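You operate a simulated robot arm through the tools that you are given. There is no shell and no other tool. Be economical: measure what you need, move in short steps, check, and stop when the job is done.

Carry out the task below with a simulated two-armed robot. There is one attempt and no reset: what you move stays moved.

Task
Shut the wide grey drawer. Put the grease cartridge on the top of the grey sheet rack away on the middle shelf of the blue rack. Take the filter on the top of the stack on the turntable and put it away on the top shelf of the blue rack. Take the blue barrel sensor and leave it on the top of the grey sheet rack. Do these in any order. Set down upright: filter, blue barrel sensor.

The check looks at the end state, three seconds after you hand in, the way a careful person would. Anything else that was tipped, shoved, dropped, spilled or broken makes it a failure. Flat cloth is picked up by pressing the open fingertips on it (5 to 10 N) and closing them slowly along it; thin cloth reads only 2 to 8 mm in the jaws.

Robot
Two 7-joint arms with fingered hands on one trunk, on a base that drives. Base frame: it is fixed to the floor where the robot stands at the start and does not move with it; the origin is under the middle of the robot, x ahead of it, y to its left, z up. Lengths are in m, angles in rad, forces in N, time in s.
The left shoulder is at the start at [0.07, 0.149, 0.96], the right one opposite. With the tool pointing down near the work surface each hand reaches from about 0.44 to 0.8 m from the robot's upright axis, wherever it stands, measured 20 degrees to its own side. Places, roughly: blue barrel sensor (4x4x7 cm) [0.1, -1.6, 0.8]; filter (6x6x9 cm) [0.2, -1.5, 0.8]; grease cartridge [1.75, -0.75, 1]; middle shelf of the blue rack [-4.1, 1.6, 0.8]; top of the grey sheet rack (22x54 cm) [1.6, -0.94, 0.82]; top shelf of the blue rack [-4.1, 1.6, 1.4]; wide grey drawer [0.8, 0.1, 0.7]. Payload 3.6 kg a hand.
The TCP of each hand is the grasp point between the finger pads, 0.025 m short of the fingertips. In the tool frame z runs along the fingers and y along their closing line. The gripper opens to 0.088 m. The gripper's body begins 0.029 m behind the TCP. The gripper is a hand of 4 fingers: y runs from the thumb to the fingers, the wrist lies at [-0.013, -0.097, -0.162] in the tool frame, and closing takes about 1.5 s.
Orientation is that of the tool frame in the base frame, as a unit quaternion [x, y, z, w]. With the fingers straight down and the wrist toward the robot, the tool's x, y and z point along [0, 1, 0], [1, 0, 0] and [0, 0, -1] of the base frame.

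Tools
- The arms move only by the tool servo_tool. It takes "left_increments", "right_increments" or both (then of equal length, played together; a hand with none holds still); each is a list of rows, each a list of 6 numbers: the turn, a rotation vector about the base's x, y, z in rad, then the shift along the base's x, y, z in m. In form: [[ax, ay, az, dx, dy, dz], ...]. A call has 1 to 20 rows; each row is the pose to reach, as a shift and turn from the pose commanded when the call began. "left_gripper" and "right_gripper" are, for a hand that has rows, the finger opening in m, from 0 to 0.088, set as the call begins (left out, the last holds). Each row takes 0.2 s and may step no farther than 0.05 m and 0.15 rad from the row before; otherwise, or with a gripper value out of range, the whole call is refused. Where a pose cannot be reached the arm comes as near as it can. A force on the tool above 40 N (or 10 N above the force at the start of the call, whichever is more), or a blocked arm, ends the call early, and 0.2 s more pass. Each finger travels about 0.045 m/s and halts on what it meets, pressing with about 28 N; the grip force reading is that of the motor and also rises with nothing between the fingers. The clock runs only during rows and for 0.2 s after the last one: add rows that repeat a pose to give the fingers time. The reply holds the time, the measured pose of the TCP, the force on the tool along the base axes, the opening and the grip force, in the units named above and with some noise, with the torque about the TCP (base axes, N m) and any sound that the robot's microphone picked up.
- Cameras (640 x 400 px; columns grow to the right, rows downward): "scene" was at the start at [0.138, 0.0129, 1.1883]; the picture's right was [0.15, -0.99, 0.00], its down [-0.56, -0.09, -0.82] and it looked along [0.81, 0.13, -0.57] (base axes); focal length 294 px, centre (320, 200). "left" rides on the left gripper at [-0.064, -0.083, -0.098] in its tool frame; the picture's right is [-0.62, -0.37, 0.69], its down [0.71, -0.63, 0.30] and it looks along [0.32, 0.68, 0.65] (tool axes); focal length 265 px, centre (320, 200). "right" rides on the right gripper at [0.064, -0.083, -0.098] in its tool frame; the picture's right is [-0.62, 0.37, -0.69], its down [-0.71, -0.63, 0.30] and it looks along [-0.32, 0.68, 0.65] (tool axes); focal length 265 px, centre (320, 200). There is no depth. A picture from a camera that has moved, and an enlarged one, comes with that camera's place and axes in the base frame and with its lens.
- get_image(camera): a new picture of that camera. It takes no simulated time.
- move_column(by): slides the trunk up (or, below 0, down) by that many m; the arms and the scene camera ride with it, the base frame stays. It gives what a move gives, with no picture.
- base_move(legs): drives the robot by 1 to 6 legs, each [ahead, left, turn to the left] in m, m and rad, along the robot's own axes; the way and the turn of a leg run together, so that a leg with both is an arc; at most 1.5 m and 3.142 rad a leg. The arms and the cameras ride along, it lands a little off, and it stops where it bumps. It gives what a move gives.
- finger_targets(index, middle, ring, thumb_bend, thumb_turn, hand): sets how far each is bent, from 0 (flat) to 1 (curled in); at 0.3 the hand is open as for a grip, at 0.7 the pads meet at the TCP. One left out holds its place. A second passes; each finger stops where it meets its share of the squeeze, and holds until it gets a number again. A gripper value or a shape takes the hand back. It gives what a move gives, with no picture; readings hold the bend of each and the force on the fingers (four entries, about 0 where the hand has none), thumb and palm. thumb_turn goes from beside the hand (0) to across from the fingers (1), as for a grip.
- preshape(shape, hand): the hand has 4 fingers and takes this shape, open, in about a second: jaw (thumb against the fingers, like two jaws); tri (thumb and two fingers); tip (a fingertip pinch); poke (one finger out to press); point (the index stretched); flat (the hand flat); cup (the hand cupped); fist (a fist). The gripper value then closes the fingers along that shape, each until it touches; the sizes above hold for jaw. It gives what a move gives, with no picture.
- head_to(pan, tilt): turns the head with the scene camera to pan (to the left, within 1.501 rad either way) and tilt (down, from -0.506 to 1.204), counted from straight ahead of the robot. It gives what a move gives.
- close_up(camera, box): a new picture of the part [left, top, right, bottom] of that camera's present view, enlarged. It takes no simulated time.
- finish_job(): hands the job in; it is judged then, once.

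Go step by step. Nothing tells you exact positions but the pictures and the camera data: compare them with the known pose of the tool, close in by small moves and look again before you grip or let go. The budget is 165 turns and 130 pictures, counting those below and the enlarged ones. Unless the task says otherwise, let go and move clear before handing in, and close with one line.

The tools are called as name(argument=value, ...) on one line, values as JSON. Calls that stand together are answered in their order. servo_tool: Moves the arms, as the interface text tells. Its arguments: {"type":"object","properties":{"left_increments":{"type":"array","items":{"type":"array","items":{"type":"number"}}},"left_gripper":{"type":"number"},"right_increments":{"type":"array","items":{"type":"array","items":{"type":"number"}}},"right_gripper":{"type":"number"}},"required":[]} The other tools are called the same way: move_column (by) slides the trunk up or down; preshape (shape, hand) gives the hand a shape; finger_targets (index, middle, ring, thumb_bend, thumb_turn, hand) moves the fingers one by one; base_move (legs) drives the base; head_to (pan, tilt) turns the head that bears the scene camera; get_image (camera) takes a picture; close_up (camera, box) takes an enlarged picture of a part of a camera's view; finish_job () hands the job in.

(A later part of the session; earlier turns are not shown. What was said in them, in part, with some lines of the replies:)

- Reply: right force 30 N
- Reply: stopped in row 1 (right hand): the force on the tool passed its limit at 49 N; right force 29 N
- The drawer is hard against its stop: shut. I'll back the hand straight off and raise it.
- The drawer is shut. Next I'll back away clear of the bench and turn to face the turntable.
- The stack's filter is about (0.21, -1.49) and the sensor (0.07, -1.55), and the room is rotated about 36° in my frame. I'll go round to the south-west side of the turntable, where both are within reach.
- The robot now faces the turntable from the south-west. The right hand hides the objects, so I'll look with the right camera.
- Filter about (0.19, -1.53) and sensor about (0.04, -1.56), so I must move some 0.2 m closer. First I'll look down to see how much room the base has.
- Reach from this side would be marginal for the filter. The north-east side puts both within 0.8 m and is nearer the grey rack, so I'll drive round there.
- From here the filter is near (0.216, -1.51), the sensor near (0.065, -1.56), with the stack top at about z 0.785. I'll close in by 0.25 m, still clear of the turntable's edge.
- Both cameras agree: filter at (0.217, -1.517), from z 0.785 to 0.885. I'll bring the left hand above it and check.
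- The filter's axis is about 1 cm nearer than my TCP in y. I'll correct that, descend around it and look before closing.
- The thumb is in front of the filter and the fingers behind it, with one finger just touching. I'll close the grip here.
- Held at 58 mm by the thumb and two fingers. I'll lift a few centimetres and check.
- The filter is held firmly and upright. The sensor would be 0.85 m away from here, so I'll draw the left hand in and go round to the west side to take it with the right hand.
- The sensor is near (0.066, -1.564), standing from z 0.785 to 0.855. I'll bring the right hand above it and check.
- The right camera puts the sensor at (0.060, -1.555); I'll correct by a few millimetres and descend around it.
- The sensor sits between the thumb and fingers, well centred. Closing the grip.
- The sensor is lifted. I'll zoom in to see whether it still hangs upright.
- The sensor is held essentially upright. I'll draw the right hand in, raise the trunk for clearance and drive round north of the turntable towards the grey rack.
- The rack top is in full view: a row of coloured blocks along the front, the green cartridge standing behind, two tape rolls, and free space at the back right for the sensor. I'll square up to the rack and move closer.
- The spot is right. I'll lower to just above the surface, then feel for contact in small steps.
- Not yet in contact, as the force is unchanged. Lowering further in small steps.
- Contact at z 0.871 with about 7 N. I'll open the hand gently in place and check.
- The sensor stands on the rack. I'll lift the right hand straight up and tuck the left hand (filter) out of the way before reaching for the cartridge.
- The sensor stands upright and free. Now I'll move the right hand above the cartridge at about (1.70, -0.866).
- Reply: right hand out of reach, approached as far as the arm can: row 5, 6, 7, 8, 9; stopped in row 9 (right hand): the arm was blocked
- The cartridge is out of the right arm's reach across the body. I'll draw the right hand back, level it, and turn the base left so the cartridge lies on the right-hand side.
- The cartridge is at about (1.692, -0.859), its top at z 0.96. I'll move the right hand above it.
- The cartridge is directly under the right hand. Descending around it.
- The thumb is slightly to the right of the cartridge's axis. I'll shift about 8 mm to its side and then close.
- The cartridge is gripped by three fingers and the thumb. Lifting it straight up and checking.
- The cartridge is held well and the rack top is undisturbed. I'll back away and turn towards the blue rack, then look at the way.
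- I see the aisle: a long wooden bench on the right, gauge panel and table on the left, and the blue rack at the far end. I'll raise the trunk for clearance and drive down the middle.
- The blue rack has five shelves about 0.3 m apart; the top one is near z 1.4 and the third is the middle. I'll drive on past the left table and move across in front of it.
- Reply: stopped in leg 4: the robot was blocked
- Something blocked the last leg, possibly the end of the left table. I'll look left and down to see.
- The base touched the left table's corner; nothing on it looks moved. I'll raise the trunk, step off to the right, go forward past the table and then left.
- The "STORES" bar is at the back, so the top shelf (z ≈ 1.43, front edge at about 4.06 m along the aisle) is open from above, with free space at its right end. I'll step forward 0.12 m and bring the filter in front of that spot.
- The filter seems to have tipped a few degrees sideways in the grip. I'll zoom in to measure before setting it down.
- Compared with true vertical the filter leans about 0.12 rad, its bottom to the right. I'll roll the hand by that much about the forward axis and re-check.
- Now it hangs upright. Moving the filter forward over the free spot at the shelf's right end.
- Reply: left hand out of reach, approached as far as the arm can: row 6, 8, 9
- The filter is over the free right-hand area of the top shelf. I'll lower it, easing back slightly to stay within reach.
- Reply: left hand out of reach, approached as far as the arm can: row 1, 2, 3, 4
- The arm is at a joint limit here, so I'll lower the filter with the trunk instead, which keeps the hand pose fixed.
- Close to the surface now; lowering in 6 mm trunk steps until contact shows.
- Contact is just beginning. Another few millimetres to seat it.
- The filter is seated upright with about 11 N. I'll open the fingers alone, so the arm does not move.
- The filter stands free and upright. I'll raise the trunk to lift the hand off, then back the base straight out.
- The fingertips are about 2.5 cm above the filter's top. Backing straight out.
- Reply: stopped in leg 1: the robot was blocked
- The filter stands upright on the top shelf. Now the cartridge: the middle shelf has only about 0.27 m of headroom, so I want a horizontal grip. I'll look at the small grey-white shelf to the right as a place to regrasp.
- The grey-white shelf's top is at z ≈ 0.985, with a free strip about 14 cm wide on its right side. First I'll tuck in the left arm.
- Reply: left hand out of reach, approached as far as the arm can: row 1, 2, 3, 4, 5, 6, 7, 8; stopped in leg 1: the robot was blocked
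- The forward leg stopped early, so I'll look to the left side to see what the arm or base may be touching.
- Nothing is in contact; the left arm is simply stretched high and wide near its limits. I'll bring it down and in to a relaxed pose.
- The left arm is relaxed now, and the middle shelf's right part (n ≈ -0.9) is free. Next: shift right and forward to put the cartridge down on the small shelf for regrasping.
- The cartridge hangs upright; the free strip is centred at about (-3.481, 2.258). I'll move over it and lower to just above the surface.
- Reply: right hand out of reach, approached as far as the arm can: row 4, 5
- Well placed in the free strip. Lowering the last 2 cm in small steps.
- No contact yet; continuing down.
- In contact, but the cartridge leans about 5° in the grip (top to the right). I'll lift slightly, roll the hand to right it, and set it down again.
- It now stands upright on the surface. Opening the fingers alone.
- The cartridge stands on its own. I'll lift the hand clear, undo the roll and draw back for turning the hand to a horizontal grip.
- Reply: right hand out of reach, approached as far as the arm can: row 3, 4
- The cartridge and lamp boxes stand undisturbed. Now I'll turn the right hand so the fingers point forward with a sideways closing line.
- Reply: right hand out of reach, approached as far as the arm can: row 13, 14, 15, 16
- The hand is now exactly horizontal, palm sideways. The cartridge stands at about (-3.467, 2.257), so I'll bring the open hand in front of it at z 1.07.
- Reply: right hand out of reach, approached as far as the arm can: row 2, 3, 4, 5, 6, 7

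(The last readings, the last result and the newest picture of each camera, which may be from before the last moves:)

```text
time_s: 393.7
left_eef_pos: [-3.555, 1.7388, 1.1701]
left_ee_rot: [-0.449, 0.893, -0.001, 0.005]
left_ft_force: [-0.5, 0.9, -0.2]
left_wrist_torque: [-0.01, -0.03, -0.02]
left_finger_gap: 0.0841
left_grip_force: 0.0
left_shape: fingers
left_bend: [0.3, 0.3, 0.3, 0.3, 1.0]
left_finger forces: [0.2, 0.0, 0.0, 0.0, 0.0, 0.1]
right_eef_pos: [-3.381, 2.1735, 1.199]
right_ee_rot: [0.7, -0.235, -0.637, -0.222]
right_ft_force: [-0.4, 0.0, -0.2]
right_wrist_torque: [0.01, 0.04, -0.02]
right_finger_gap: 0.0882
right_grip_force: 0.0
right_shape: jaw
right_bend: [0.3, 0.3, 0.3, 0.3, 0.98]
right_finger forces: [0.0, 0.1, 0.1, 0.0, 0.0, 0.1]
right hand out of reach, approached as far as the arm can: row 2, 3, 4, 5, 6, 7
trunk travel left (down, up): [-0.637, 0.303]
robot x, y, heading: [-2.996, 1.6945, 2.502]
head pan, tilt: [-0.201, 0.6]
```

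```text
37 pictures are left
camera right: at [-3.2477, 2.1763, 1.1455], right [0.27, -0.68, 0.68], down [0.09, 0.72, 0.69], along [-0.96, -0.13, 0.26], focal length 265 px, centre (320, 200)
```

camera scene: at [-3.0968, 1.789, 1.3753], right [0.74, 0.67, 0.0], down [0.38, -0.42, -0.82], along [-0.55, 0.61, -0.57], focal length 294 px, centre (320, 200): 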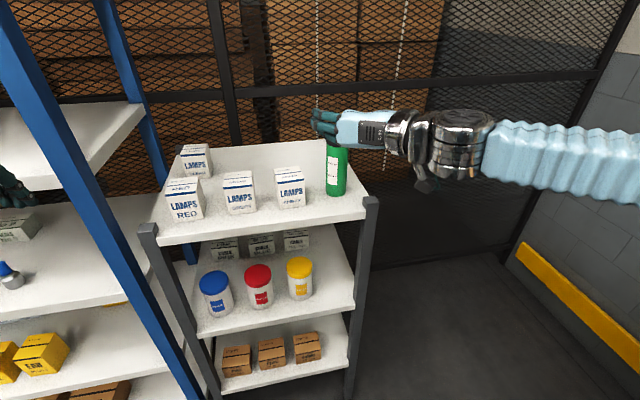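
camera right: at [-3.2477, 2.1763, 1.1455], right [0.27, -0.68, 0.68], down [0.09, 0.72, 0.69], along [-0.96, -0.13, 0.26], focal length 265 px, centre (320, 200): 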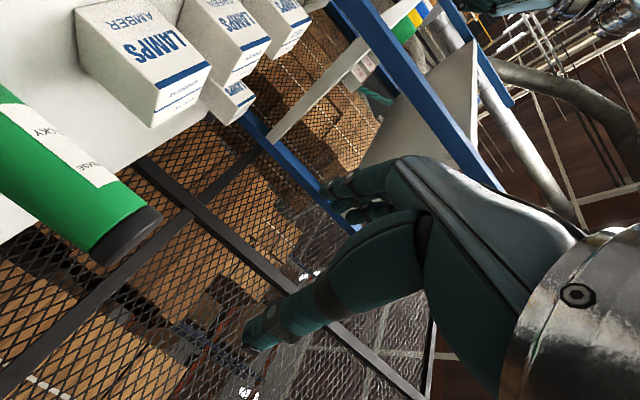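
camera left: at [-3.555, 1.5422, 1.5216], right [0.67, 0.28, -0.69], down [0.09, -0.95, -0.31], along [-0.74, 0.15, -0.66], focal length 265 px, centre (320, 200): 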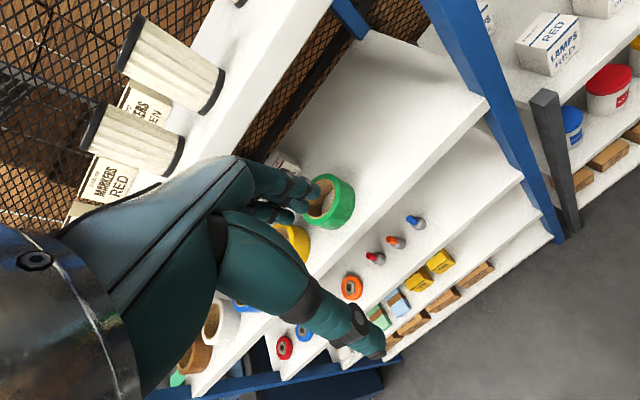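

The arm's limit keeps the hand at z 1.20 with this trunk height, so I'll lower the trunk 0.13 m to bring the hand level with the cartridge.

move_column(by=-0.13)

servo_tool(right_increments=[[0, 0, 0, 0, 0, 0], [0, 0, 0, 0, 0, 0]])

get_image(camera="scene")

```text
time_s: 395.3
left_eef_pos: [-3.5527, 1.7381, 1.0422]
left_ee_rot: [-0.45, 0.893, -0.001, 0.004]
left_ft_force: [0.0, 0.6, -0.5]
left_wrist_torque: [-0.02, -0.04, 0.0]
left_finger_gap: 0.0844
left_grip_force: 0.1
left_shape: fingers
left_bend: [0.3, 0.3, 0.3, 0.3, 1.0]
left_finger forces: [0.0, 0.1, 0.0, 0.0, 0.0, 0.0]
right_eef_pos: [-3.3785, 2.1715, 1.0719]
right_ee_rot: [0.699, -0.234, -0.639, -0.221]
right_ft_force: [-0.5, -0.1, -1.0]
right_wrist_torque: [0.04, 0.0, -0.01]
right_finger_gap: 0.0877
right_grip_force: 0.0
right_shape: jaw
right_bend: [0.3, 0.3, 0.3, 0.3, 0.98]
right_finger forces: [0.1, 0.0, 0.0, 0.1, 0.1, 0.1]
trunk travel left (down, up): [-0.507, 0.433]
robot x, y, heading: [-2.9939, 1.6961, 2.501]
head pan, tilt: [-0.201, 0.6]
```

```text
time_s: 395.9
left_eef_pos: [-3.5508, 1.7374, 1.0428]
left_ee_rot: [-0.45, 0.893, 0.0, 0.004]
left_ft_force: [-0.2, 0.2, -0.4]
left_wrist_torque: [-0.03, 0.01, -0.03]
left_finger_gap: 0.0848
left_grip_force: 0.0
left_shape: fingers
left_bend: [0.3, 0.3, 0.3, 0.3, 1.0]
left_finger forces: [0.1, 0.0, 0.0, 0.0, 0.0, 0.0]
right_eef_pos: [-3.378, 2.1703, 1.0717]
right_ee_rot: [0.699, -0.234, -0.639, -0.221]
right_ft_force: [0.1, 1.0, 0.1]
right_wrist_torque: [-0.02, 0.0, 0.01]
right_finger_gap: 0.0881
right_grip_force: 0.0
right_shape: jaw
right_bend: [0.3, 0.3, 0.3, 0.3, 0.98]
right_finger forces: [0.0, 0.0, 0.1, 0.0, 0.0, 0.1]
trunk travel left (down, up): [-0.507, 0.433]
robot x, y, heading: [-2.9934, 1.6926, 2.501]
head pan, tilt: [-0.201, 0.6]
```

```text
36 pictures are left
camera scene: at [-3.0927, 1.7863, 1.246], right [0.74, 0.67, 0.0], down [0.38, -0.42, -0.83], along [-0.55, 0.61, -0.56], focal length 294 px, centre (320, 200)
```

scene: 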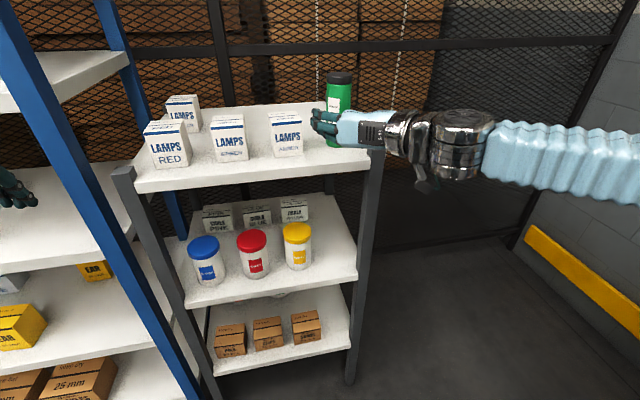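

The hand is level with the cartridge, about 0.12 m short. I'll centre it sideways and slide forward around the cartridge.

servo_tool(right_increments=[[0, 0, 0, 0.0096, 0.0128, 0], [0, 0, 0, -0.0104, 0.0278, 0], [0, 0, 0, -0.0304, 0.0428, 0], [0, 0, 0, -0.0504, 0.0578, 0], [0, 0, 0, -0.0664, 0.0698, 0], [0, 0, 0, -0.0824, 0.0818, 0], [0, 0, 0, -0.0824, 0.0818, 0]])

close_up(camera="scene", box=[240, 40, 440, 200])

get_image(camera="right")

```text
time_s: 397.5
left_eef_pos: [-3.5523, 1.7359, 1.0429]
left_ee_rot: [-0.45, 0.893, -0.001, 0.003]
left_ft_force: [0.4, 0.0, 0.2]
left_wrist_torque: [0.0, 0.01, -0.01]
left_finger_gap: 0.0843
left_grip_force: 0.2
left_shape: fingers
left_bend: [0.3, 0.3, 0.3, 0.3, 1.0]
left_finger forces: [0.1, 0.0, 0.0, 0.1, 0.1, 0.0]
right_eef_pos: [-3.4603, 2.2525, 1.0747]
right_ee_rot: [0.7, -0.235, -0.638, -0.221]
right_ft_force: [0.3, 0.6, -0.1]
right_wrist_torque: [0.03, 0.01, 0.01]
right_finger_gap: 0.0881
right_grip_force: 0.1
right_shape: jaw
right_bend: [0.3, 0.3, 0.3, 0.3, 0.98]
right_finger forces: [0.1, 0.1, 0.0, 0.0, 0.0, 0.1]
trunk travel left (down, up): [-0.507, 0.433]
robot x, y, heading: [-2.9888, 1.6918, 2.502]
head pan, tilt: [-0.201, 0.6]
```

```text
2.50 times, centred on (340, 120) of scene
camera zoom: at [-3.0922, 1.7862, 1.246], right [0.74, 0.67, 0.0], down [0.38, -0.42, -0.83], along [-0.55, 0.61, -0.56], focal length 736 px, centre (270, 400)
```

zoom: 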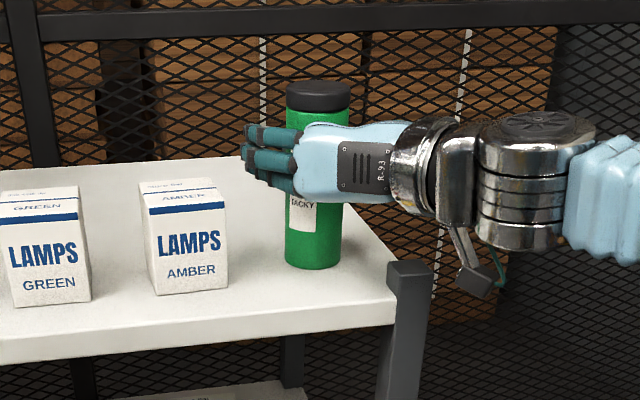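

```text
34 pictures are left
camera right: at [-3.3262, 2.2547, 1.0196], right [0.27, -0.68, 0.68], down [0.09, 0.72, 0.69], along [-0.96, -0.13, 0.26], focal length 265 px, centre (320, 200)
```

right: 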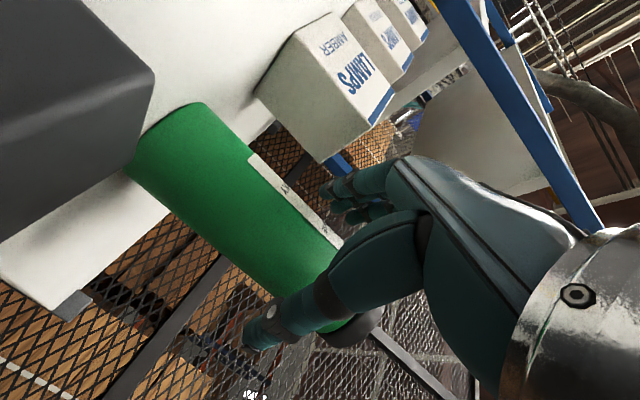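

The cartridge is inside the open hand, slightly right of centre by my right-camera estimate. I'll nudge 1 cm right and close.

servo_tool(right_increments=[[0, 0, 0, 0.002, 0.012, 0], [0, 0, 0, 0.002, 0.012, 0]])

servo_tool(right_increments=[[0, 0, 0, 0, 0, 0], [0, 0, 0, 0, 0, 0], [0, 0, 0, 0, 0, 0], [0, 0, 0, 0, 0, 0], [0, 0, 0, 0, 0, 0], [0, 0, 0, 0, 0, 0], [0, 0, 0, 0, 0, 0], [0, 0, 0, 0, 0, 0]], right_gripper=0)

close_up(camera="scene", box=[240, 40, 440, 200])

```text
time_s: 398.1
left_eef_pos: [-3.5517, 1.7363, 1.0421]
left_ee_rot: [-0.45, 0.893, 0.0, 0.005]
left_ft_force: [-0.3, 0.2, -0.2]
left_wrist_torque: [-0.02, -0.02, 0.03]
left_finger_gap: 0.0844
left_grip_force: 0.0
left_shape: fingers
left_bend: [0.3, 0.3, 0.3, 0.3, 1.0]
left_finger forces: [0.0, 0.1, 0.0, 0.0, 0.0, 0.1]
right_eef_pos: [-3.4592, 2.2656, 1.0738]
right_ee_rot: [0.7, -0.235, -0.637, -0.221]
right_ft_force: [-0.1, -0.3, 0.5]
right_wrist_torque: [-0.04, -0.01, 0.0]
right_finger_gap: 0.088
right_grip_force: 0.1
right_shape: jaw
right_bend: [0.3, 0.3, 0.3, 0.3, 0.98]
right_finger forces: [0.0, 0.1, 0.1, 0.0, 0.1, 0.0]
trunk travel left (down, up): [-0.507, 0.433]
robot x, y, heading: [-2.9935, 1.6923, 2.502]
head pan, tilt: [-0.201, 0.6]
```

```text
time_s: 399.9
left_eef_pos: [-3.5522, 1.7362, 1.0427]
left_ee_rot: [-0.45, 0.893, 0.0, 0.004]
left_ft_force: [0.3, 0.5, -0.5]
left_wrist_torque: [-0.01, -0.03, -0.02]
left_finger_gap: 0.0844
left_grip_force: 0.1
left_shape: fingers
left_bend: [0.3, 0.3, 0.3, 0.3, 1.0]
left_finger forces: [0.0, 0.0, 0.0, 0.0, 0.1, 0.0]
right_eef_pos: [-3.4573, 2.2645, 1.0731]
right_ee_rot: [0.7, -0.236, -0.637, -0.221]
right_ft_force: [-0.6, 0.6, 1.9]
right_wrist_torque: [0.05, 0.02, 0.02]
right_finger_gap: 0.0442
right_grip_force: 28.4
right_shape: jaw
right_bend: [0.29, 0.41, 0.37, 0.73, 1.0]
right_finger forces: [14.1, 7.8, 3.4, 0.1, 24.9, 0.1]
trunk travel left (down, up): [-0.507, 0.433]
robot x, y, heading: [-2.9965, 1.6925, 2.507]
head pan, tilt: [-0.201, 0.6]
```

```text
2.50 times, centred on (340, 120) of scene
camera zoom: at [-3.0928, 1.7862, 1.246], right [0.74, 0.67, 0.0], down [0.38, -0.42, -0.83], along [-0.55, 0.61, -0.56], focal length 736 px, centre (270, 400)
```

zoom: 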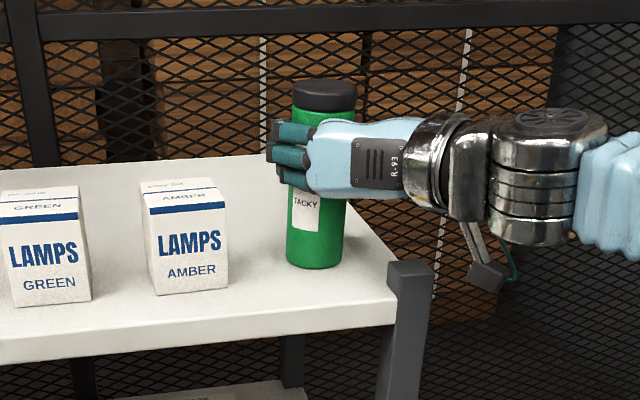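

Gripped by all fingers. I'll raise it with the trunk so the hand pose stays fixed, then back away from the shelf.

move_column(by=0.06)

close_up(camera="scene", box=[240, 40, 440, 200])

```text
time_s: 400.9
left_eef_pos: [-3.5531, 1.7368, 1.1019]
left_ee_rot: [-0.45, 0.893, -0.001, 0.004]
left_ft_force: [-0.3, -0.2, -0.1]
left_wrist_torque: [-0.01, 0.01, -0.04]
left_finger_gap: 0.0845
left_grip_force: 0.0
left_shape: fingers
left_bend: [0.3, 0.3, 0.3, 0.3, 1.0]
left_finger forces: [0.0, 0.0, 0.0, 0.2, 0.0, 0.1]
right_eef_pos: [-3.4584, 2.266, 1.1321]
right_ee_rot: [0.701, -0.235, -0.637, -0.22]
right_ft_force: [1.0, 0.0, -4.4]
right_wrist_torque: [-0.03, -0.06, 0.0]
right_finger_gap: 0.0438
right_grip_force: 27.8
right_shape: jaw
right_bend: [0.29, 0.42, 0.4, 0.73, 0.98]
right_finger forces: [14.5, 7.0, 3.4, 0.0, 25.6, 0.1]
trunk travel left (down, up): [-0.567, 0.373]
robot x, y, heading: [-2.9935, 1.6909, 2.506]
head pan, tilt: [-0.201, 0.6]
```

```text
2.50 times, centred on (340, 120) of scene
camera zoom: at [-3.0936, 1.7874, 1.3058], right [0.74, 0.67, 0.0], down [0.38, -0.42, -0.82], along [-0.55, 0.61, -0.57], focal length 736 px, centre (270, 400)
```

zoom: 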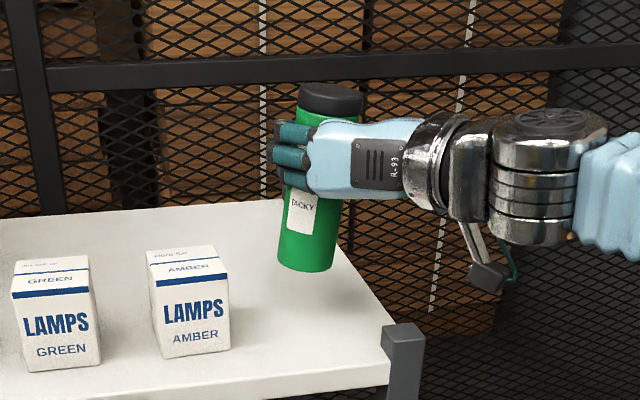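

The cartridge is up, leaning about 7°, which I can correct by rolling the hand. I'll draw the hand in, then shift the base left to stand before the blue rack.

servo_tool(right_increments=[[0, 0, 0, 0.025, -0.019, 0], [0, 0, 0, 0.05, -0.038, 0], [0, 0, 0, 0.08, -0.06, 0], [0, 0, 0, 0.1, -0.075, 0], [0, 0, 0, 0.1, -0.075, 0]])

base_move(legs=[[-0.06, 0, 0], [0, 0.58, 0]])

head_to(pan=-0.05, tilt=0.6)

get_image(camera="scene")

```text
time_s: 402.1
left_eef_pos: [-3.5535, 1.7368, 1.102]
left_ee_rot: [-0.45, 0.893, -0.001, 0.004]
left_ft_force: [-0.2, 0.5, 0.8]
left_wrist_torque: [0.03, -0.01, -0.03]
left_finger_gap: 0.0842
left_grip_force: 0.1
left_shape: fingers
left_bend: [0.3, 0.3, 0.3, 0.3, 1.0]
left_finger forces: [0.1, 0.0, 0.1, 0.0, 0.0, 0.0]
right_eef_pos: [-3.359, 2.191, 1.1323]
right_ee_rot: [0.701, -0.235, -0.636, -0.222]
right_ft_force: [-0.5, -0.2, -5.0]
right_wrist_torque: [0.0, -0.07, -0.01]
right_finger_gap: 0.044
right_grip_force: 27.9
right_shape: jaw
right_bend: [0.29, 0.42, 0.4, 0.73, 0.98]
right_finger forces: [14.3, 7.0, 3.4, 0.1, 25.5, 0.0]
trunk travel left (down, up): [-0.567, 0.373]
robot x, y, heading: [-2.9904, 1.6916, 2.504]
head pan, tilt: [-0.201, 0.6]
```

```text
time_s: 410.9
left_eef_pos: [-3.8481, 1.2473, 1.1024]
left_ee_rot: [-0.445, 0.895, 0.0, 0.004]
left_ft_force: [0.7, 0.2, 0.5]
left_wrist_torque: [0.01, -0.03, 0.04]
left_finger_gap: 0.0844
left_grip_force: 0.0
left_shape: fingers
left_bend: [0.3, 0.3, 0.3, 0.3, 1.0]
left_finger forces: [0.1, 0.0, 0.0, 0.1, 0.1, 0.0]
right_eef_pos: [-3.6485, 1.6991, 1.1324]
right_ee_rot: [0.699, -0.239, -0.636, -0.224]
right_ft_force: [-0.7, -1.2, -4.9]
right_wrist_torque: [0.01, -0.05, -0.02]
right_finger_gap: 0.0435
right_grip_force: 28.0
right_shape: jaw
right_bend: [0.29, 0.42, 0.4, 0.73, 0.98]
right_finger forces: [14.3, 6.9, 3.4, 0.0, 25.4, 0.0]
trunk travel left (down, up): [-0.567, 0.373]
robot x, y, heading: [-3.29, 1.1936, 2.496]
head pan, tilt: [-0.201, 0.6]
```

```text
time_s: 411.6
left_eef_pos: [-3.8471, 1.2481, 1.1015]
left_ee_rot: [-0.445, 0.895, 0.0, 0.004]
left_ft_force: [0.6, 0.4, 0.0]
left_wrist_torque: [-0.04, -0.02, -0.03]
left_finger_gap: 0.0845
left_grip_force: 0.0
left_shape: fingers
left_bend: [0.3, 0.3, 0.3, 0.3, 1.0]
left_finger forces: [0.0, 0.0, 0.0, 0.0, 0.1, 0.0]
right_eef_pos: [-3.65, 1.6995, 1.1315]
right_ee_rot: [0.699, -0.239, -0.635, -0.224]
right_ft_force: [-0.2, 0.6, -4.6]
right_wrist_torque: [-0.01, -0.05, 0.02]
right_finger_gap: 0.0438
right_grip_force: 28.4
right_shape: jaw
right_bend: [0.29, 0.42, 0.4, 0.73, 0.98]
right_finger forces: [14.4, 6.8, 3.3, 0.0, 25.4, 0.0]
trunk travel left (down, up): [-0.567, 0.373]
robot x, y, heading: [-3.2898, 1.193, 2.496]
head pan, tilt: [-0.051, 0.6]
```

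```text
31 pictures are left
camera scene: at [-3.3977, 1.2829, 1.3059], right [0.64, 0.77, 0.0], down [0.43, -0.36, -0.82], along [-0.63, 0.53, -0.57], focal length 294 px, centre (320, 200)
```

scene: 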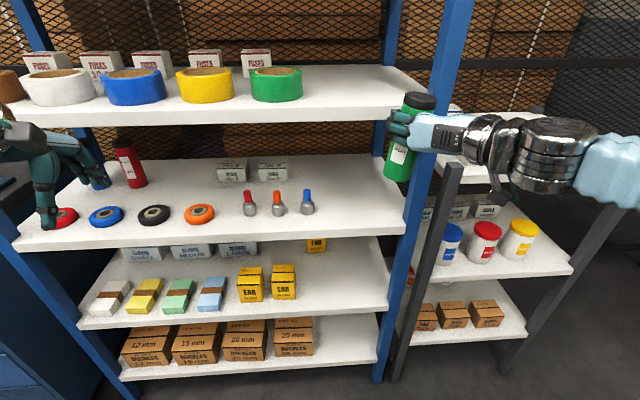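

The middle shelf is free between the blue-capped bottle (n ≈ -1.01) and the right post (n ≈ -0.75). I'll yaw the hand 0.5 rad to the right so the wrist clears the post, right the cartridge, and check from the left camera too.

servo_tool(right_increments=[[0.013, -0.01, -0.1, -0.006, -0.008, 0], [0.026, -0.02, -0.2, -0.012, -0.016, 0], [0.039, -0.03, -0.3, -0.018, -0.024, 0], [0.052, -0.04, -0.4, -0.024, -0.032, 0], [0.064, -0.048, -0.5, -0.027, -0.036, 0], [0.064, -0.048, -0.5, -0.027, -0.036, 0]])

get_image(camera="scene")

get_image(camera="left")

```text
time_s: 413.0
left_eef_pos: [-3.8479, 1.2467, 1.1025]
left_ee_rot: [-0.446, 0.895, -0.001, 0.003]
left_ft_force: [0.3, 0.6, 0.9]
left_wrist_torque: [-0.03, 0.05, 0.01]
left_finger_gap: 0.0844
left_grip_force: 0.0
left_shape: fingers
left_bend: [0.3, 0.3, 0.3, 0.3, 1.0]
left_finger forces: [0.0, 0.0, 0.1, 0.0, 0.0, 0.0]
right_eef_pos: [-3.6766, 1.6641, 1.133]
right_ee_rot: [0.625, -0.379, -0.551, -0.402]
right_ft_force: [0.5, -0.1, -5.6]
right_wrist_torque: [-0.03, -0.02, 0.0]
right_finger_gap: 0.0438
right_grip_force: 28.2
right_shape: jaw
right_bend: [0.29, 0.42, 0.4, 0.73, 0.98]
right_finger forces: [14.6, 7.0, 3.6, 0.0, 25.3, 0.1]
trunk travel left (down, up): [-0.567, 0.373]
robot x, y, heading: [-3.287, 1.1971, 2.492]
head pan, tilt: [-0.051, 0.6]
```

```text
30 pictures are left
camera scene: at [-3.397, 1.283, 1.3059], right [0.64, 0.77, 0.0], down [0.43, -0.36, -0.82], along [-0.63, 0.53, -0.57], focal length 294 px, centre (320, 200)
```

scene: 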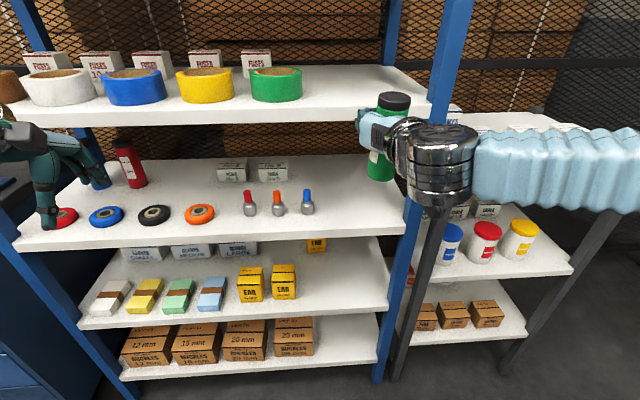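

```text
29 pictures are left
camera left: at [-3.7419, 1.2486, 1.2015], right [0.67, 0.27, -0.69], down [0.07, -0.95, -0.31], along [-0.74, 0.15, -0.66], focal length 265 px, centre (320, 200)
```

left: 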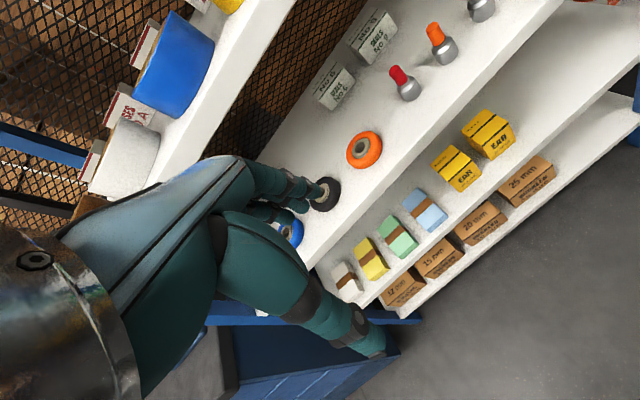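

The cartridge hangs upright now, beside the post, in front of the shelf. I'll lower the trunk so its base is just above the middle shelf's level.

move_column(by=-0.205)

servo_tool(right_increments=[[0, 0, 0, -0.03, 0.0225, 0], [0, 0, 0, -0.06, 0.045, 0], [0, 0, 0, -0.06, 0.045, 0]])

get_image(camera="scene")

```text
time_s: 415.2
left_eef_pos: [-3.8484, 1.2471, 0.8977]
left_ee_rot: [-0.445, 0.896, 0.0, 0.003]
left_ft_force: [0.4, 0.7, 1.1]
left_wrist_torque: [-0.01, 0.01, -0.01]
left_finger_gap: 0.0845
left_grip_force: 0.1
left_shape: fingers
left_bend: [0.3, 0.3, 0.3, 0.3, 1.0]
left_finger forces: [0.0, 0.0, 0.1, 0.0, 0.0, 0.1]
right_eef_pos: [-3.6762, 1.6634, 0.9271]
right_ee_rot: [0.626, -0.378, -0.551, -0.402]
right_ft_force: [0.0, 0.5, -3.9]
right_wrist_torque: [-0.05, -0.05, 0.04]
right_finger_gap: 0.0438
right_grip_force: 27.3
right_shape: jaw
right_bend: [0.29, 0.42, 0.4, 0.73, 0.98]
right_finger forces: [14.4, 7.0, 3.6, 0.0, 25.3, 0.1]
trunk travel left (down, up): [-0.362, 0.578]
robot x, y, heading: [-3.2938, 1.1974, 2.498]
head pan, tilt: [-0.051, 0.6]
```

```text
time_s: 416.0
left_eef_pos: [-3.8465, 1.2468, 0.8981]
left_ee_rot: [-0.445, 0.895, -0.001, 0.003]
left_ft_force: [-0.7, 1.0, 0.0]
left_wrist_torque: [-0.01, 0.01, -0.02]
left_finger_gap: 0.0845
left_grip_force: 0.0
left_shape: fingers
left_bend: [0.3, 0.3, 0.3, 0.3, 1.0]
left_finger forces: [0.1, 0.1, 0.0, 0.1, 0.1, 0.0]
right_eef_pos: [-3.738, 1.7083, 0.9267]
right_ee_rot: [0.626, -0.378, -0.551, -0.402]
right_ft_force: [1.4, -0.7, -4.9]
right_wrist_torque: [-0.13, -0.26, 0.0]
right_finger_gap: 0.0429
right_grip_force: 27.8
right_shape: jaw
right_bend: [0.74, 0.42, 0.39, 0.73, 0.99]
right_finger forces: [12.7, 8.5, 3.8, 0.1, 27.4, 0.0]
trunk travel left (down, up): [-0.362, 0.578]
robot x, y, heading: [-3.2925, 1.1958, 2.491]
head pan, tilt: [-0.051, 0.6]
```

```text
28 pictures are left
camera scene: at [-3.3973, 1.2824, 1.101], right [0.64, 0.77, 0.0], down [0.43, -0.36, -0.82], along [-0.63, 0.53, -0.57], focal length 294 px, centre (320, 200)
```

scene: 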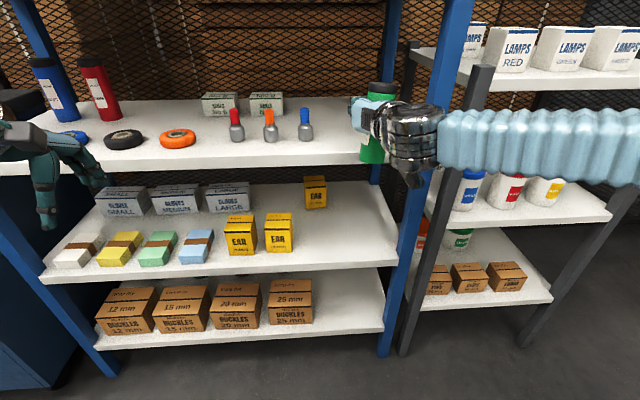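

The cartridge's foot lightly touched the shelf's front edge: the shelf top is nearer z 0.83. I'll back off, raise 3 cm and check the cartridge.

servo_tool(right_increments=[[0, 0, 0, 0.02, -0.015, 0], [0, 0, 0, 0.048, -0.036, 0], [0, 0, 0, 0.048, -0.036, 0]])

move_column(by=0.035)

close_up(camera="scene", box=[280, 50, 460, 210])

get_image(camera="right")

```text
time_s: 416.8
left_eef_pos: [-3.8483, 1.248, 0.8973]
left_ee_rot: [-0.445, 0.895, 0.0, 0.005]
left_ft_force: [0.2, 0.6, 0.0]
left_wrist_torque: [-0.01, 0.01, -0.02]
left_finger_gap: 0.0844
left_grip_force: 0.0
left_shape: fingers
left_bend: [0.3, 0.3, 0.3, 0.3, 1.0]
left_finger forces: [0.0, 0.0, 0.1, 0.0, 0.0, 0.0]
right_eef_pos: [-3.6892, 1.6736, 0.9249]
right_ee_rot: [0.626, -0.378, -0.55, -0.402]
right_ft_force: [0.2, -0.9, -3.8]
right_wrist_torque: [-0.03, -0.05, -0.02]
right_finger_gap: 0.0432
right_grip_force: 28.1
right_shape: jaw
right_bend: [0.29, 0.42, 0.4, 0.73, 0.98]
right_finger forces: [15.1, 6.9, 3.6, 0.0, 25.7, 0.0]
trunk travel left (down, up): [-0.362, 0.578]
robot x, y, heading: [-3.2912, 1.1976, 2.493]
head pan, tilt: [-0.051, 0.6]
```

```text
time_s: 417.6
left_eef_pos: [-3.8476, 1.2475, 0.932]
left_ee_rot: [-0.446, 0.895, -0.002, 0.003]
left_ft_force: [0.0, -0.4, -0.5]
left_wrist_torque: [0.0, -0.02, 0.0]
left_finger_gap: 0.0845
left_grip_force: 0.0
left_shape: fingers
left_bend: [0.3, 0.3, 0.3, 0.3, 1.0]
left_finger forces: [0.0, 0.0, 0.1, 0.0, 0.0, 0.1]
right_eef_pos: [-3.6915, 1.6733, 0.9602]
right_ee_rot: [0.626, -0.378, -0.551, -0.402]
right_ft_force: [0.1, 0.6, -4.4]
right_wrist_torque: [-0.04, -0.07, -0.01]
right_finger_gap: 0.0431
right_grip_force: 28.6
right_shape: jaw
right_bend: [0.29, 0.42, 0.4, 0.73, 0.98]
right_finger forces: [15.1, 6.9, 3.5, 0.0, 25.5, 0.1]
trunk travel left (down, up): [-0.397, 0.543]
robot x, y, heading: [-3.2884, 1.1949, 2.499]
head pan, tilt: [-0.051, 0.6]
```

```text
2.50 times, centred on (370, 130) of scene
camera zoom: at [-3.3983, 1.2829, 1.1358], right [0.64, 0.77, 0.0], down [0.43, -0.36, -0.82], along [-0.63, 0.53, -0.57], focal length 736 px, centre (195, 375)
```

zoom: 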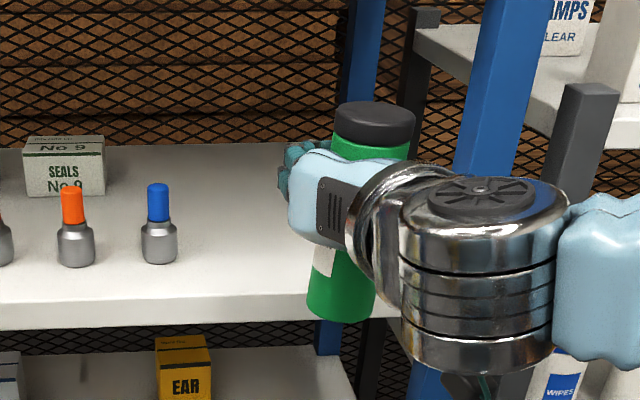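

```text
26 pictures are left
camera right: at [-3.5682, 1.612, 0.9111], right [-0.14, -0.76, 0.63], down [0.38, 0.55, 0.74], along [-0.91, 0.34, 0.22], focal length 265 px, centre (320, 200)
```

right: 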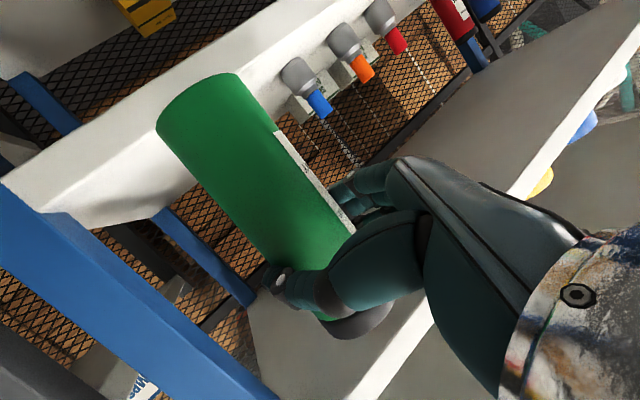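

With the trunk raised, the cartridge's foot is about 4 cm above the shelf. Moving forward again in steps.

servo_tool(right_increments=[[0, 0, 0, -0.028, 0.021, 0], [0, 0, 0, -0.056, 0.042, 0], [0, 0, 0, -0.084, 0.063, 0], [0, 0, 0, -0.108, 0.081, 0], [0, 0, 0, -0.108, 0.081, 0]])

get_image(camera="scene")

```text
time_s: 418.8
left_eef_pos: [-3.8467, 1.2464, 0.9328]
left_ee_rot: [-0.445, 0.895, -0.002, 0.003]
left_ft_force: [0.3, -0.4, -0.8]
left_wrist_torque: [-0.01, 0.02, -0.04]
left_finger_gap: 0.0844
left_grip_force: 0.0
left_shape: fingers
left_bend: [0.3, 0.3, 0.3, 0.3, 1.0]
left_finger forces: [0.0, 0.0, 0.1, 0.1, 0.1, 0.0]
right_eef_pos: [-3.7985, 1.7538, 0.96]
right_ee_rot: [0.625, -0.379, -0.551, -0.402]
right_ft_force: [0.9, 0.2, -4.3]
right_wrist_torque: [-0.01, -0.01, 0.01]
right_finger_gap: 0.0434
right_grip_force: 28.4
right_shape: jaw
right_bend: [0.29, 0.42, 0.4, 0.73, 0.98]
right_finger forces: [15.0, 6.8, 3.5, 0.0, 25.5, 0.1]
trunk travel left (down, up): [-0.397, 0.543]
robot x, y, heading: [-3.2884, 1.197, 2.49]
head pan, tilt: [-0.051, 0.6]
```

```text
25 pictures are left
camera scene: at [-3.3967, 1.2823, 1.1361], right [0.64, 0.77, 0.0], down [0.43, -0.36, -0.83], along [-0.63, 0.53, -0.56], focal length 294 px, centre (320, 200)
```

scene: 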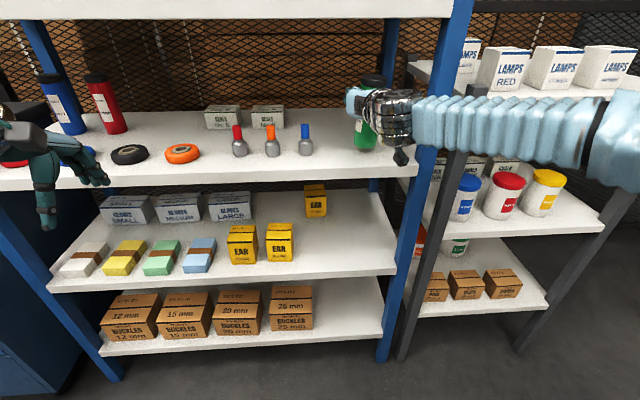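

No contact, and the forearm still has about 0.1 m to the post. A further 6 cm in.

servo_tool(right_increments=[[0, 0, 0, -0.024, 0.018, 0], [0, 0, 0, -0.048, 0.036, 0], [0, 0, 0, -0.052, 0.039, 0]])

close_up(camera="scene", box=[280, 50, 460, 210])

```text
time_s: 419.6
left_eef_pos: [-3.8475, 1.2477, 0.9323]
left_ee_rot: [-0.445, 0.895, 0.0, 0.003]
left_ft_force: [0.1, -0.2, -1.1]
left_wrist_torque: [0.0, 0.04, 0.0]
left_finger_gap: 0.0844
left_grip_force: 0.0
left_shape: fingers
left_bend: [0.3, 0.3, 0.3, 0.3, 1.0]
left_finger forces: [0.0, 0.1, 0.1, 0.1, 0.0, 0.0]
right_eef_pos: [-3.8506, 1.7928, 0.9596]
right_ee_rot: [0.625, -0.378, -0.552, -0.402]
right_ft_force: [-0.6, -0.4, -3.0]
right_wrist_torque: [0.01, -0.02, 0.0]
right_finger_gap: 0.0433
right_grip_force: 28.0
right_shape: jaw
right_bend: [0.29, 0.42, 0.4, 0.73, 0.98]
right_finger forces: [15.0, 6.8, 3.5, 0.0, 25.5, 0.0]
trunk travel left (down, up): [-0.397, 0.543]
robot x, y, heading: [-3.2908, 1.1937, 2.494]
head pan, tilt: [-0.051, 0.6]
```

```text
2.50 times, centred on (370, 130) of scene
camera zoom: at [-3.3974, 1.2828, 1.1359], right [0.64, 0.77, 0.0], down [0.43, -0.36, -0.82], along [-0.63, 0.53, -0.57], focal length 736 px, centre (195, 375)
```

zoom: 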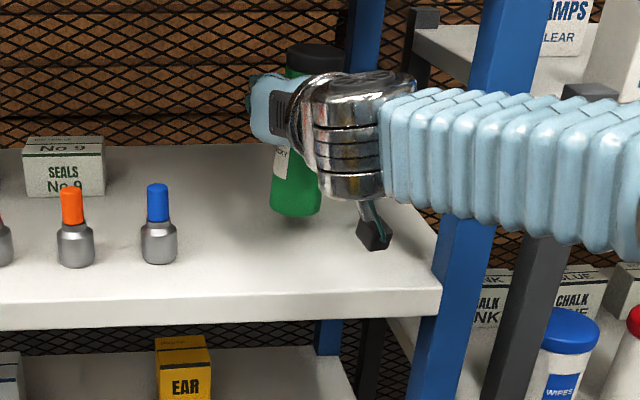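

The cartridge is well over the shelf. Lowering with the trunk: 3.3 cm, then small steps to contact.

move_column(by=-0.03)

move_column(by=-0.006)

close_up(camera="scene", box=[280, 50, 460, 210])

```text
time_s: 420.4
left_eef_pos: [-3.8468, 1.246, 0.9035]
left_ee_rot: [-0.446, 0.895, 0.001, 0.004]
left_ft_force: [0.0, 0.5, 0.1]
left_wrist_torque: [-0.01, 0.0, 0.0]
left_finger_gap: 0.0844
left_grip_force: 0.1
left_shape: fingers
left_bend: [0.3, 0.3, 0.3, 0.3, 1.0]
left_finger forces: [0.0, 0.1, 0.0, 0.0, 0.0, 0.0]
right_eef_pos: [-3.8493, 1.7924, 0.9346]
right_ee_rot: [0.624, -0.379, -0.553, -0.401]
right_ft_force: [-2.9, -1.7, 7.0]
right_wrist_torque: [0.09, 0.11, 0.07]
right_finger_gap: 0.0432
right_grip_force: 28.0
right_shape: jaw
right_bend: [0.29, 0.42, 0.39, 0.73, 0.99]
right_finger forces: [15.8, 8.9, 4.6, 0.0, 25.6, 0.1]
trunk travel left (down, up): [-0.367, 0.573]
robot x, y, heading: [-3.2883, 1.1931, 2.498]
head pan, tilt: [-0.051, 0.6]
```

```text
time_s: 420.9
left_eef_pos: [-3.8466, 1.2459, 0.8969]
left_ee_rot: [-0.445, 0.895, 0.0, 0.004]
left_ft_force: [-0.3, -0.1, -0.6]
left_wrist_torque: [0.0, -0.02, 0.0]
left_finger_gap: 0.0843
left_grip_force: 0.2
left_shape: fingers
left_bend: [0.3, 0.3, 0.3, 0.3, 1.0]
left_finger forces: [0.1, 0.0, 0.0, 0.1, 0.0, 0.1]
right_eef_pos: [-3.8493, 1.7905, 0.9312]
right_ee_rot: [0.622, -0.379, -0.554, -0.403]
right_ft_force: [-7.0, 2.8, 18.0]
right_wrist_torque: [0.18, 0.46, -0.01]
right_finger_gap: 0.0437
right_grip_force: 28.1
right_shape: jaw
right_bend: [0.29, 0.41, 0.38, 0.73, 1.0]
right_finger forces: [17.5, 9.4, 4.7, 0.0, 26.2, 0.0]
trunk travel left (down, up): [-0.361, 0.579]
robot x, y, heading: [-3.291, 1.192, 2.496]
head pan, tilt: [-0.051, 0.6]
```

```text
2.50 times, centred on (370, 130) of scene
camera zoom: at [-3.3961, 1.28, 1.1005], right [0.64, 0.77, 0.0], down [0.43, -0.36, -0.83], along [-0.63, 0.53, -0.56], focal length 736 px, centre (195, 375)
```

zoom: 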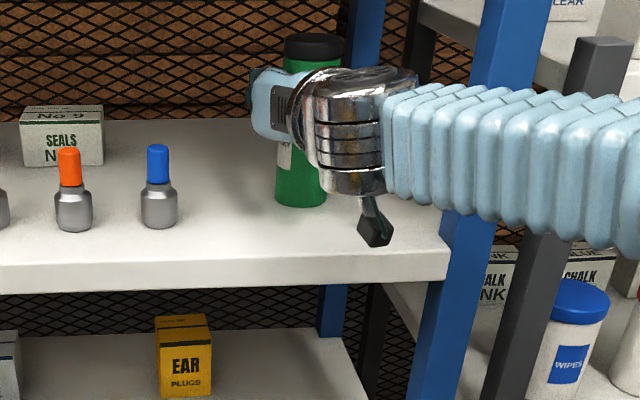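

It's seated with about 18–20 N pressing. I'll ease up 4 mm and open the fingers.

move_column(by=0.004)

finger_targets(hand="right", index=0.3, middle=0.3, ring=0.3, thumb_bend=0.3)

close_up(camera="scene", box=[280, 50, 460, 210])

get_image(camera="right")

```text
time_s: 421.4
left_eef_pos: [-3.8469, 1.2455, 0.9017]
left_ee_rot: [-0.445, 0.895, 0.001, 0.003]
left_ft_force: [0.1, -0.1, -0.9]
left_wrist_torque: [-0.01, 0.01, -0.01]
left_finger_gap: 0.0844
left_grip_force: 0.0
left_shape: fingers
left_bend: [0.3, 0.3, 0.3, 0.3, 1.0]
left_finger forces: [0.0, 0.0, 0.0, 0.0, 0.1, 0.1]
right_eef_pos: [-3.8483, 1.7933, 0.9315]
right_ee_rot: [0.624, -0.378, -0.553, -0.403]
right_ft_force: [-4.6, 2.2, 13.6]
right_wrist_torque: [0.09, 0.33, -0.03]
right_finger_gap: 0.0435
right_grip_force: 28.2
right_shape: jaw
right_bend: [0.29, 0.41, 0.38, 0.73, 1.0]
right_finger forces: [16.7, 8.5, 3.9, 0.1, 26.4, 0.1]
trunk travel left (down, up): [-0.365, 0.575]
robot x, y, heading: [-3.2892, 1.1943, 2.494]
head pan, tilt: [-0.051, 0.6]
```

```text
time_s: 422.4
left_eef_pos: [-3.8458, 1.2465, 0.8994]
left_ee_rot: [-0.445, 0.896, 0.0, 0.003]
left_ft_force: [0.1, 0.1, 0.2]
left_wrist_torque: [0.01, 0.0, -0.01]
left_finger_gap: 0.0844
left_grip_force: 0.1
left_shape: fingers
left_bend: [0.3, 0.3, 0.3, 0.3, 1.0]
left_finger forces: [0.0, 0.0, 0.1, 0.1, 0.0, 0.0]
right_eef_pos: [-3.8489, 1.7925, 0.9291]
right_ee_rot: [0.626, -0.378, -0.551, -0.402]
right_ft_force: [-0.1, 0.7, 0.2]
right_wrist_torque: [-0.01, 0.01, -0.02]
right_finger_gap: 0.0844
right_grip_force: 0.1
right_shape: fingers
right_bend: [0.3, 0.3, 0.3, 0.3, 1.0]
right_finger forces: [0.1, 0.1, 0.1, 0.1, 0.0, 0.0]
trunk travel left (down, up): [-0.365, 0.575]
robot x, y, heading: [-3.2887, 1.2008, 2.498]
head pan, tilt: [-0.051, 0.6]
```

```text
2.50 times, centred on (370, 130) of scene
camera zoom: at [-3.3968, 1.2817, 1.1041], right [0.64, 0.77, 0.0], down [0.43, -0.36, -0.83], along [-0.63, 0.53, -0.56], focal length 736 px, centre (195, 375)
```

zoom: 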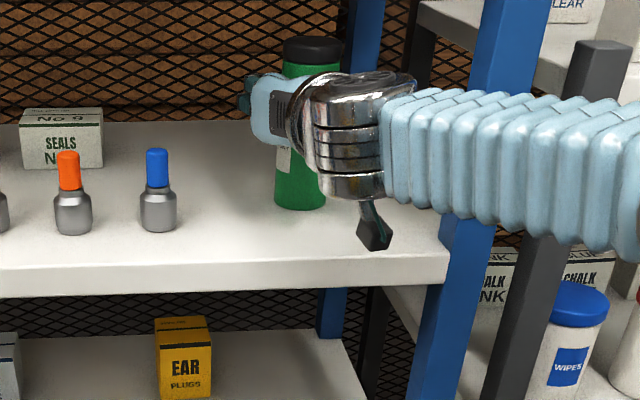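

```text
21 pictures are left
camera right: at [-3.7278, 1.7321, 0.8798], right [-0.14, -0.76, 0.63], down [0.38, 0.55, 0.74], along [-0.91, 0.34, 0.22], focal length 265 px, centre (320, 200)
```

right: 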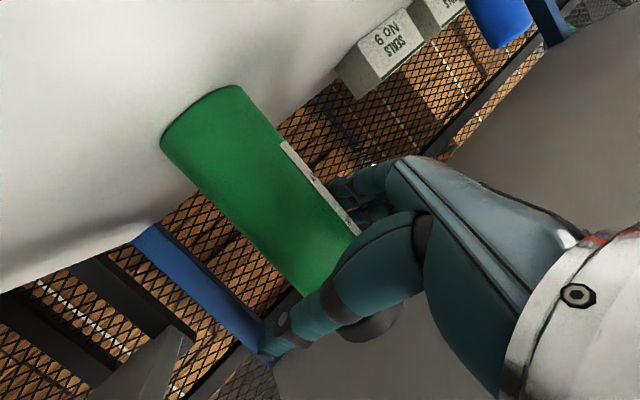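

The cartridge stands free on the middle shelf. I'll withdraw along the hand's own axis until clear, then straight back.

servo_tool(right_increments=[[0, 0, 0, 0.01, -0.0175, 0], [0, 0, 0, 0.019, -0.035, 0], [0, 0, 0, 0.029, -0.0525, 0], [0, 0, 0, 0.038, -0.07, 0], [0, 0, 0, 0.066, -0.091, 0], [0, 0, 0, 0.098, -0.115, 0], [0, 0, 0, 0.13, -0.139, 0], [0, 0, 0, 0.166, -0.166, 0]])

get_image(camera="scene")

```text
time_s: 424.2
left_eef_pos: [-3.8465, 1.2464, 0.9023]
left_ee_rot: [-0.445, 0.896, 0.0, 0.003]
left_ft_force: [-0.1, 0.4, -0.5]
left_wrist_torque: [-0.02, -0.03, -0.01]
left_finger_gap: 0.0846
left_grip_force: 0.0
left_shape: fingers
left_bend: [0.3, 0.3, 0.3, 0.3, 1.0]
left_finger forces: [0.0, 0.0, 0.1, 0.1, 0.1, 0.1]
right_eef_pos: [-3.6808, 1.6271, 0.9326]
right_ee_rot: [0.625, -0.378, -0.552, -0.402]
right_ft_force: [1.2, 0.4, 0.2]
right_wrist_torque: [-0.01, 0.01, -0.02]
right_finger_gap: 0.0841
right_grip_force: 0.1
right_shape: fingers
right_bend: [0.3, 0.3, 0.3, 0.3, 1.0]
right_finger forces: [0.1, 0.0, 0.0, 0.1, 0.1, 0.0]
trunk travel left (down, up): [-0.365, 0.575]
robot x, y, heading: [-3.2923, 1.1927, 2.497]
head pan, tilt: [-0.051, 0.6]
```

```text
20 pictures are left
camera scene: at [-3.3964, 1.2818, 1.1042], right [0.64, 0.77, 0.0], down [0.43, -0.36, -0.83], along [-0.63, 0.53, -0.56], focal length 294 px, centre (320, 200)
```

scene: 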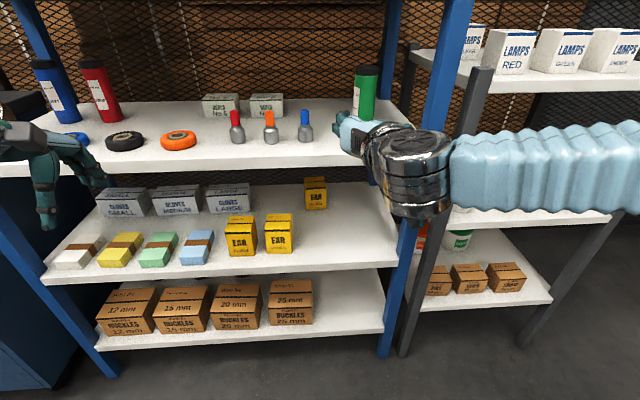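

The cartridge stands upright on the middle shelf and nothing else moved. I'll step away to the right and check the filter on the top shelf.

base_move(legs=[[-0.04, 0, 0], [0, -0.5, 0], [-0.2, -0.1, 0]])

move_column(by=0.35)

head_to(pan=0.35, tilt=0.25)

get_image(camera="scene")

```text
time_s: 434.5
left_eef_pos: [-3.3029, 1.5814, 0.9003]
left_ee_rot: [-0.445, 0.895, 0.0, 0.004]
left_ft_force: [0.1, -0.4, 0.0]
left_wrist_torque: [0.03, 0.03, 0.01]
left_finger_gap: 0.0845
left_grip_force: 0.1
left_shape: fingers
left_bend: [0.3, 0.3, 0.3, 0.3, 1.0]
left_finger forces: [0.0, 0.1, 0.1, 0.0, 0.0, 0.0]
right_eef_pos: [-3.1377, 1.9608, 0.9312]
right_ee_rot: [0.626, -0.379, -0.55, -0.403]
right_ft_force: [-0.3, 0.2, -0.3]
right_wrist_torque: [0.03, 0.01, 0.05]
right_finger_gap: 0.0841
right_grip_force: 0.1
right_shape: fingers
right_bend: [0.3, 0.3, 0.3, 0.3, 1.0]
right_finger forces: [0.0, 0.1, 0.0, 0.1, 0.1, 0.0]
trunk travel left (down, up): [-0.365, 0.575]
robot x, y, heading: [-2.7432, 1.5292, 2.498]
head pan, tilt: [-0.051, 0.6]
```

```text
time_s: 437.9
left_eef_pos: [-3.3037, 1.5804, 1.2512]
left_ee_rot: [-0.445, 0.895, 0.0, 0.004]
left_ft_force: [-0.3, -0.3, -0.6]
left_wrist_torque: [0.02, 0.01, 0.0]
left_finger_gap: 0.0845
left_grip_force: 0.1
left_shape: fingers
left_bend: [0.3, 0.3, 0.3, 0.3, 1.0]
left_finger forces: [0.0, 0.0, 0.1, 0.1, 0.0, 0.1]
right_eef_pos: [-3.1369, 1.9617, 1.2823]
right_ee_rot: [0.626, -0.378, -0.551, -0.402]
right_ft_force: [0.6, 0.5, -0.6]
right_wrist_torque: [0.03, 0.01, 0.02]
right_finger_gap: 0.0843
right_grip_force: 0.1
right_shape: fingers
right_bend: [0.3, 0.3, 0.3, 0.3, 1.0]
right_finger forces: [0.0, 0.0, 0.1, 0.0, 0.1, 0.1]
trunk travel left (down, up): [-0.715, 0.225]
robot x, y, heading: [-2.7439, 1.526, 2.493]
head pan, tilt: [-0.051, 0.6]
```

```text
time_s: 438.8
left_eef_pos: [-3.303, 1.5808, 1.2503]
left_ee_rot: [-0.447, 0.895, 0.0, 0.003]
left_ft_force: [0.7, -1.0, -0.1]
left_wrist_torque: [0.02, -0.01, 0.01]
left_finger_gap: 0.0843
left_grip_force: 0.1
left_shape: fingers
left_bend: [0.3, 0.3, 0.3, 0.3, 1.0]
left_finger forces: [0.1, 0.0, 0.0, 0.1, 0.1, 0.1]
right_eef_pos: [-3.1377, 1.9616, 1.2813]
right_ee_rot: [0.626, -0.378, -0.551, -0.402]
right_ft_force: [0.1, 0.4, 0.1]
right_wrist_torque: [0.01, -0.03, -0.01]
right_finger_gap: 0.0842
right_grip_force: 0.0
right_shape: fingers
right_bend: [0.3, 0.3, 0.3, 0.3, 1.0]
right_finger forces: [0.0, 0.1, 0.0, 0.0, 0.0, 0.0]
trunk travel left (down, up): [-0.715, 0.225]
robot x, y, heading: [-2.7465, 1.5276, 2.492]
head pan, tilt: [0.351, 0.25]
```

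```text
19 pictures are left
camera scene: at [-2.8717, 1.5857, 1.4861], right [0.29, 0.96, 0.0], down [0.24, -0.07, -0.97], along [-0.93, 0.28, -0.25], focal length 294 px, centre (320, 200)
```

scene: 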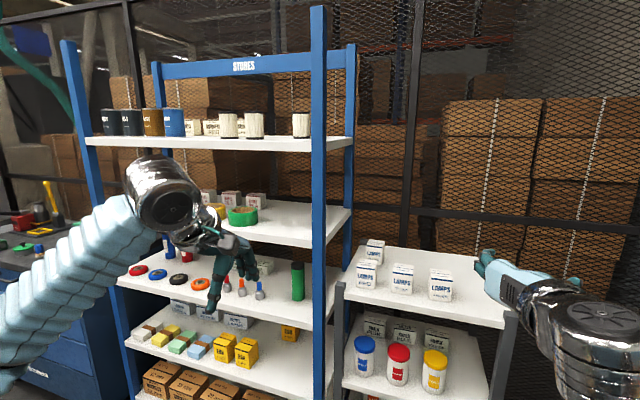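

The filter stands on the top shelf and the cartridge on the middle shelf. One last look at the table my base touched.

head_to(pan=1.5, tilt=0.7)

get_image(camera="scene")

```text
time_s: 440.2
left_eef_pos: [-3.3039, 1.5816, 1.2505]
left_ee_rot: [-0.446, 0.895, -0.001, 0.003]
left_ft_force: [-0.1, 0.4, 0.1]
left_wrist_torque: [0.0, 0.02, -0.02]
left_finger_gap: 0.0844
left_grip_force: 0.1
left_shape: fingers
left_bend: [0.3, 0.3, 0.3, 0.3, 1.0]
left_finger forces: [0.0, 0.0, 0.1, 0.1, 0.0, 0.0]
right_eef_pos: [-3.1379, 1.9613, 1.281]
right_ee_rot: [0.627, -0.377, -0.55, -0.403]
right_ft_force: [0.3, 0.4, -0.8]
right_wrist_torque: [-0.01, -0.02, -0.02]
right_finger_gap: 0.0842
right_grip_force: 0.0
right_shape: fingers
right_bend: [0.3, 0.3, 0.3, 0.3, 1.0]
right_finger forces: [0.0, 0.0, 0.0, 0.0, 0.0, 0.0]
trunk travel left (down, up): [-0.715, 0.225]
robot x, y, heading: [-2.7469, 1.5273, 2.494]
head pan, tilt: [1.499, 0.7]
```

```text
18 pictures are left
camera scene: at [-2.8386, 1.4944, 1.4454], right [-0.75, 0.66, 0.0], down [0.42, 0.48, -0.77], along [-0.5, -0.58, -0.64], focal length 294 px, centre (320, 200)
```

scene: 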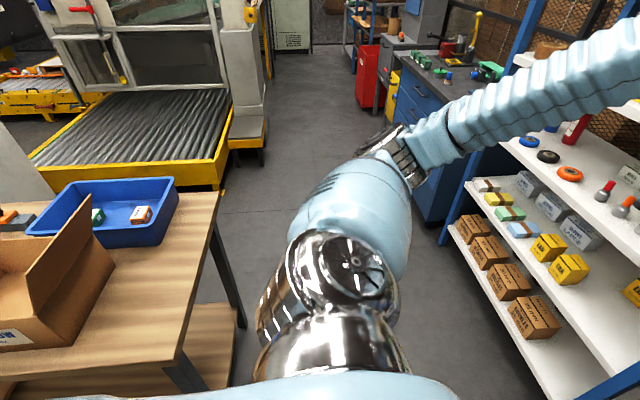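

The table and everything on it look undisturbed, and both hands are empty and clear. Handing in.

finish_job()

```text
The job is handed in.
```

All four tasks are done and the job is handed in: the wide grey drawer is shut, the filter stands on the blue rack's top shelf, the cartridge on its middle shelf, and the sensor on the grey sheet rack. On the way the robot's base bumped the corner of the table near the blue rack, but nothing looked moved.
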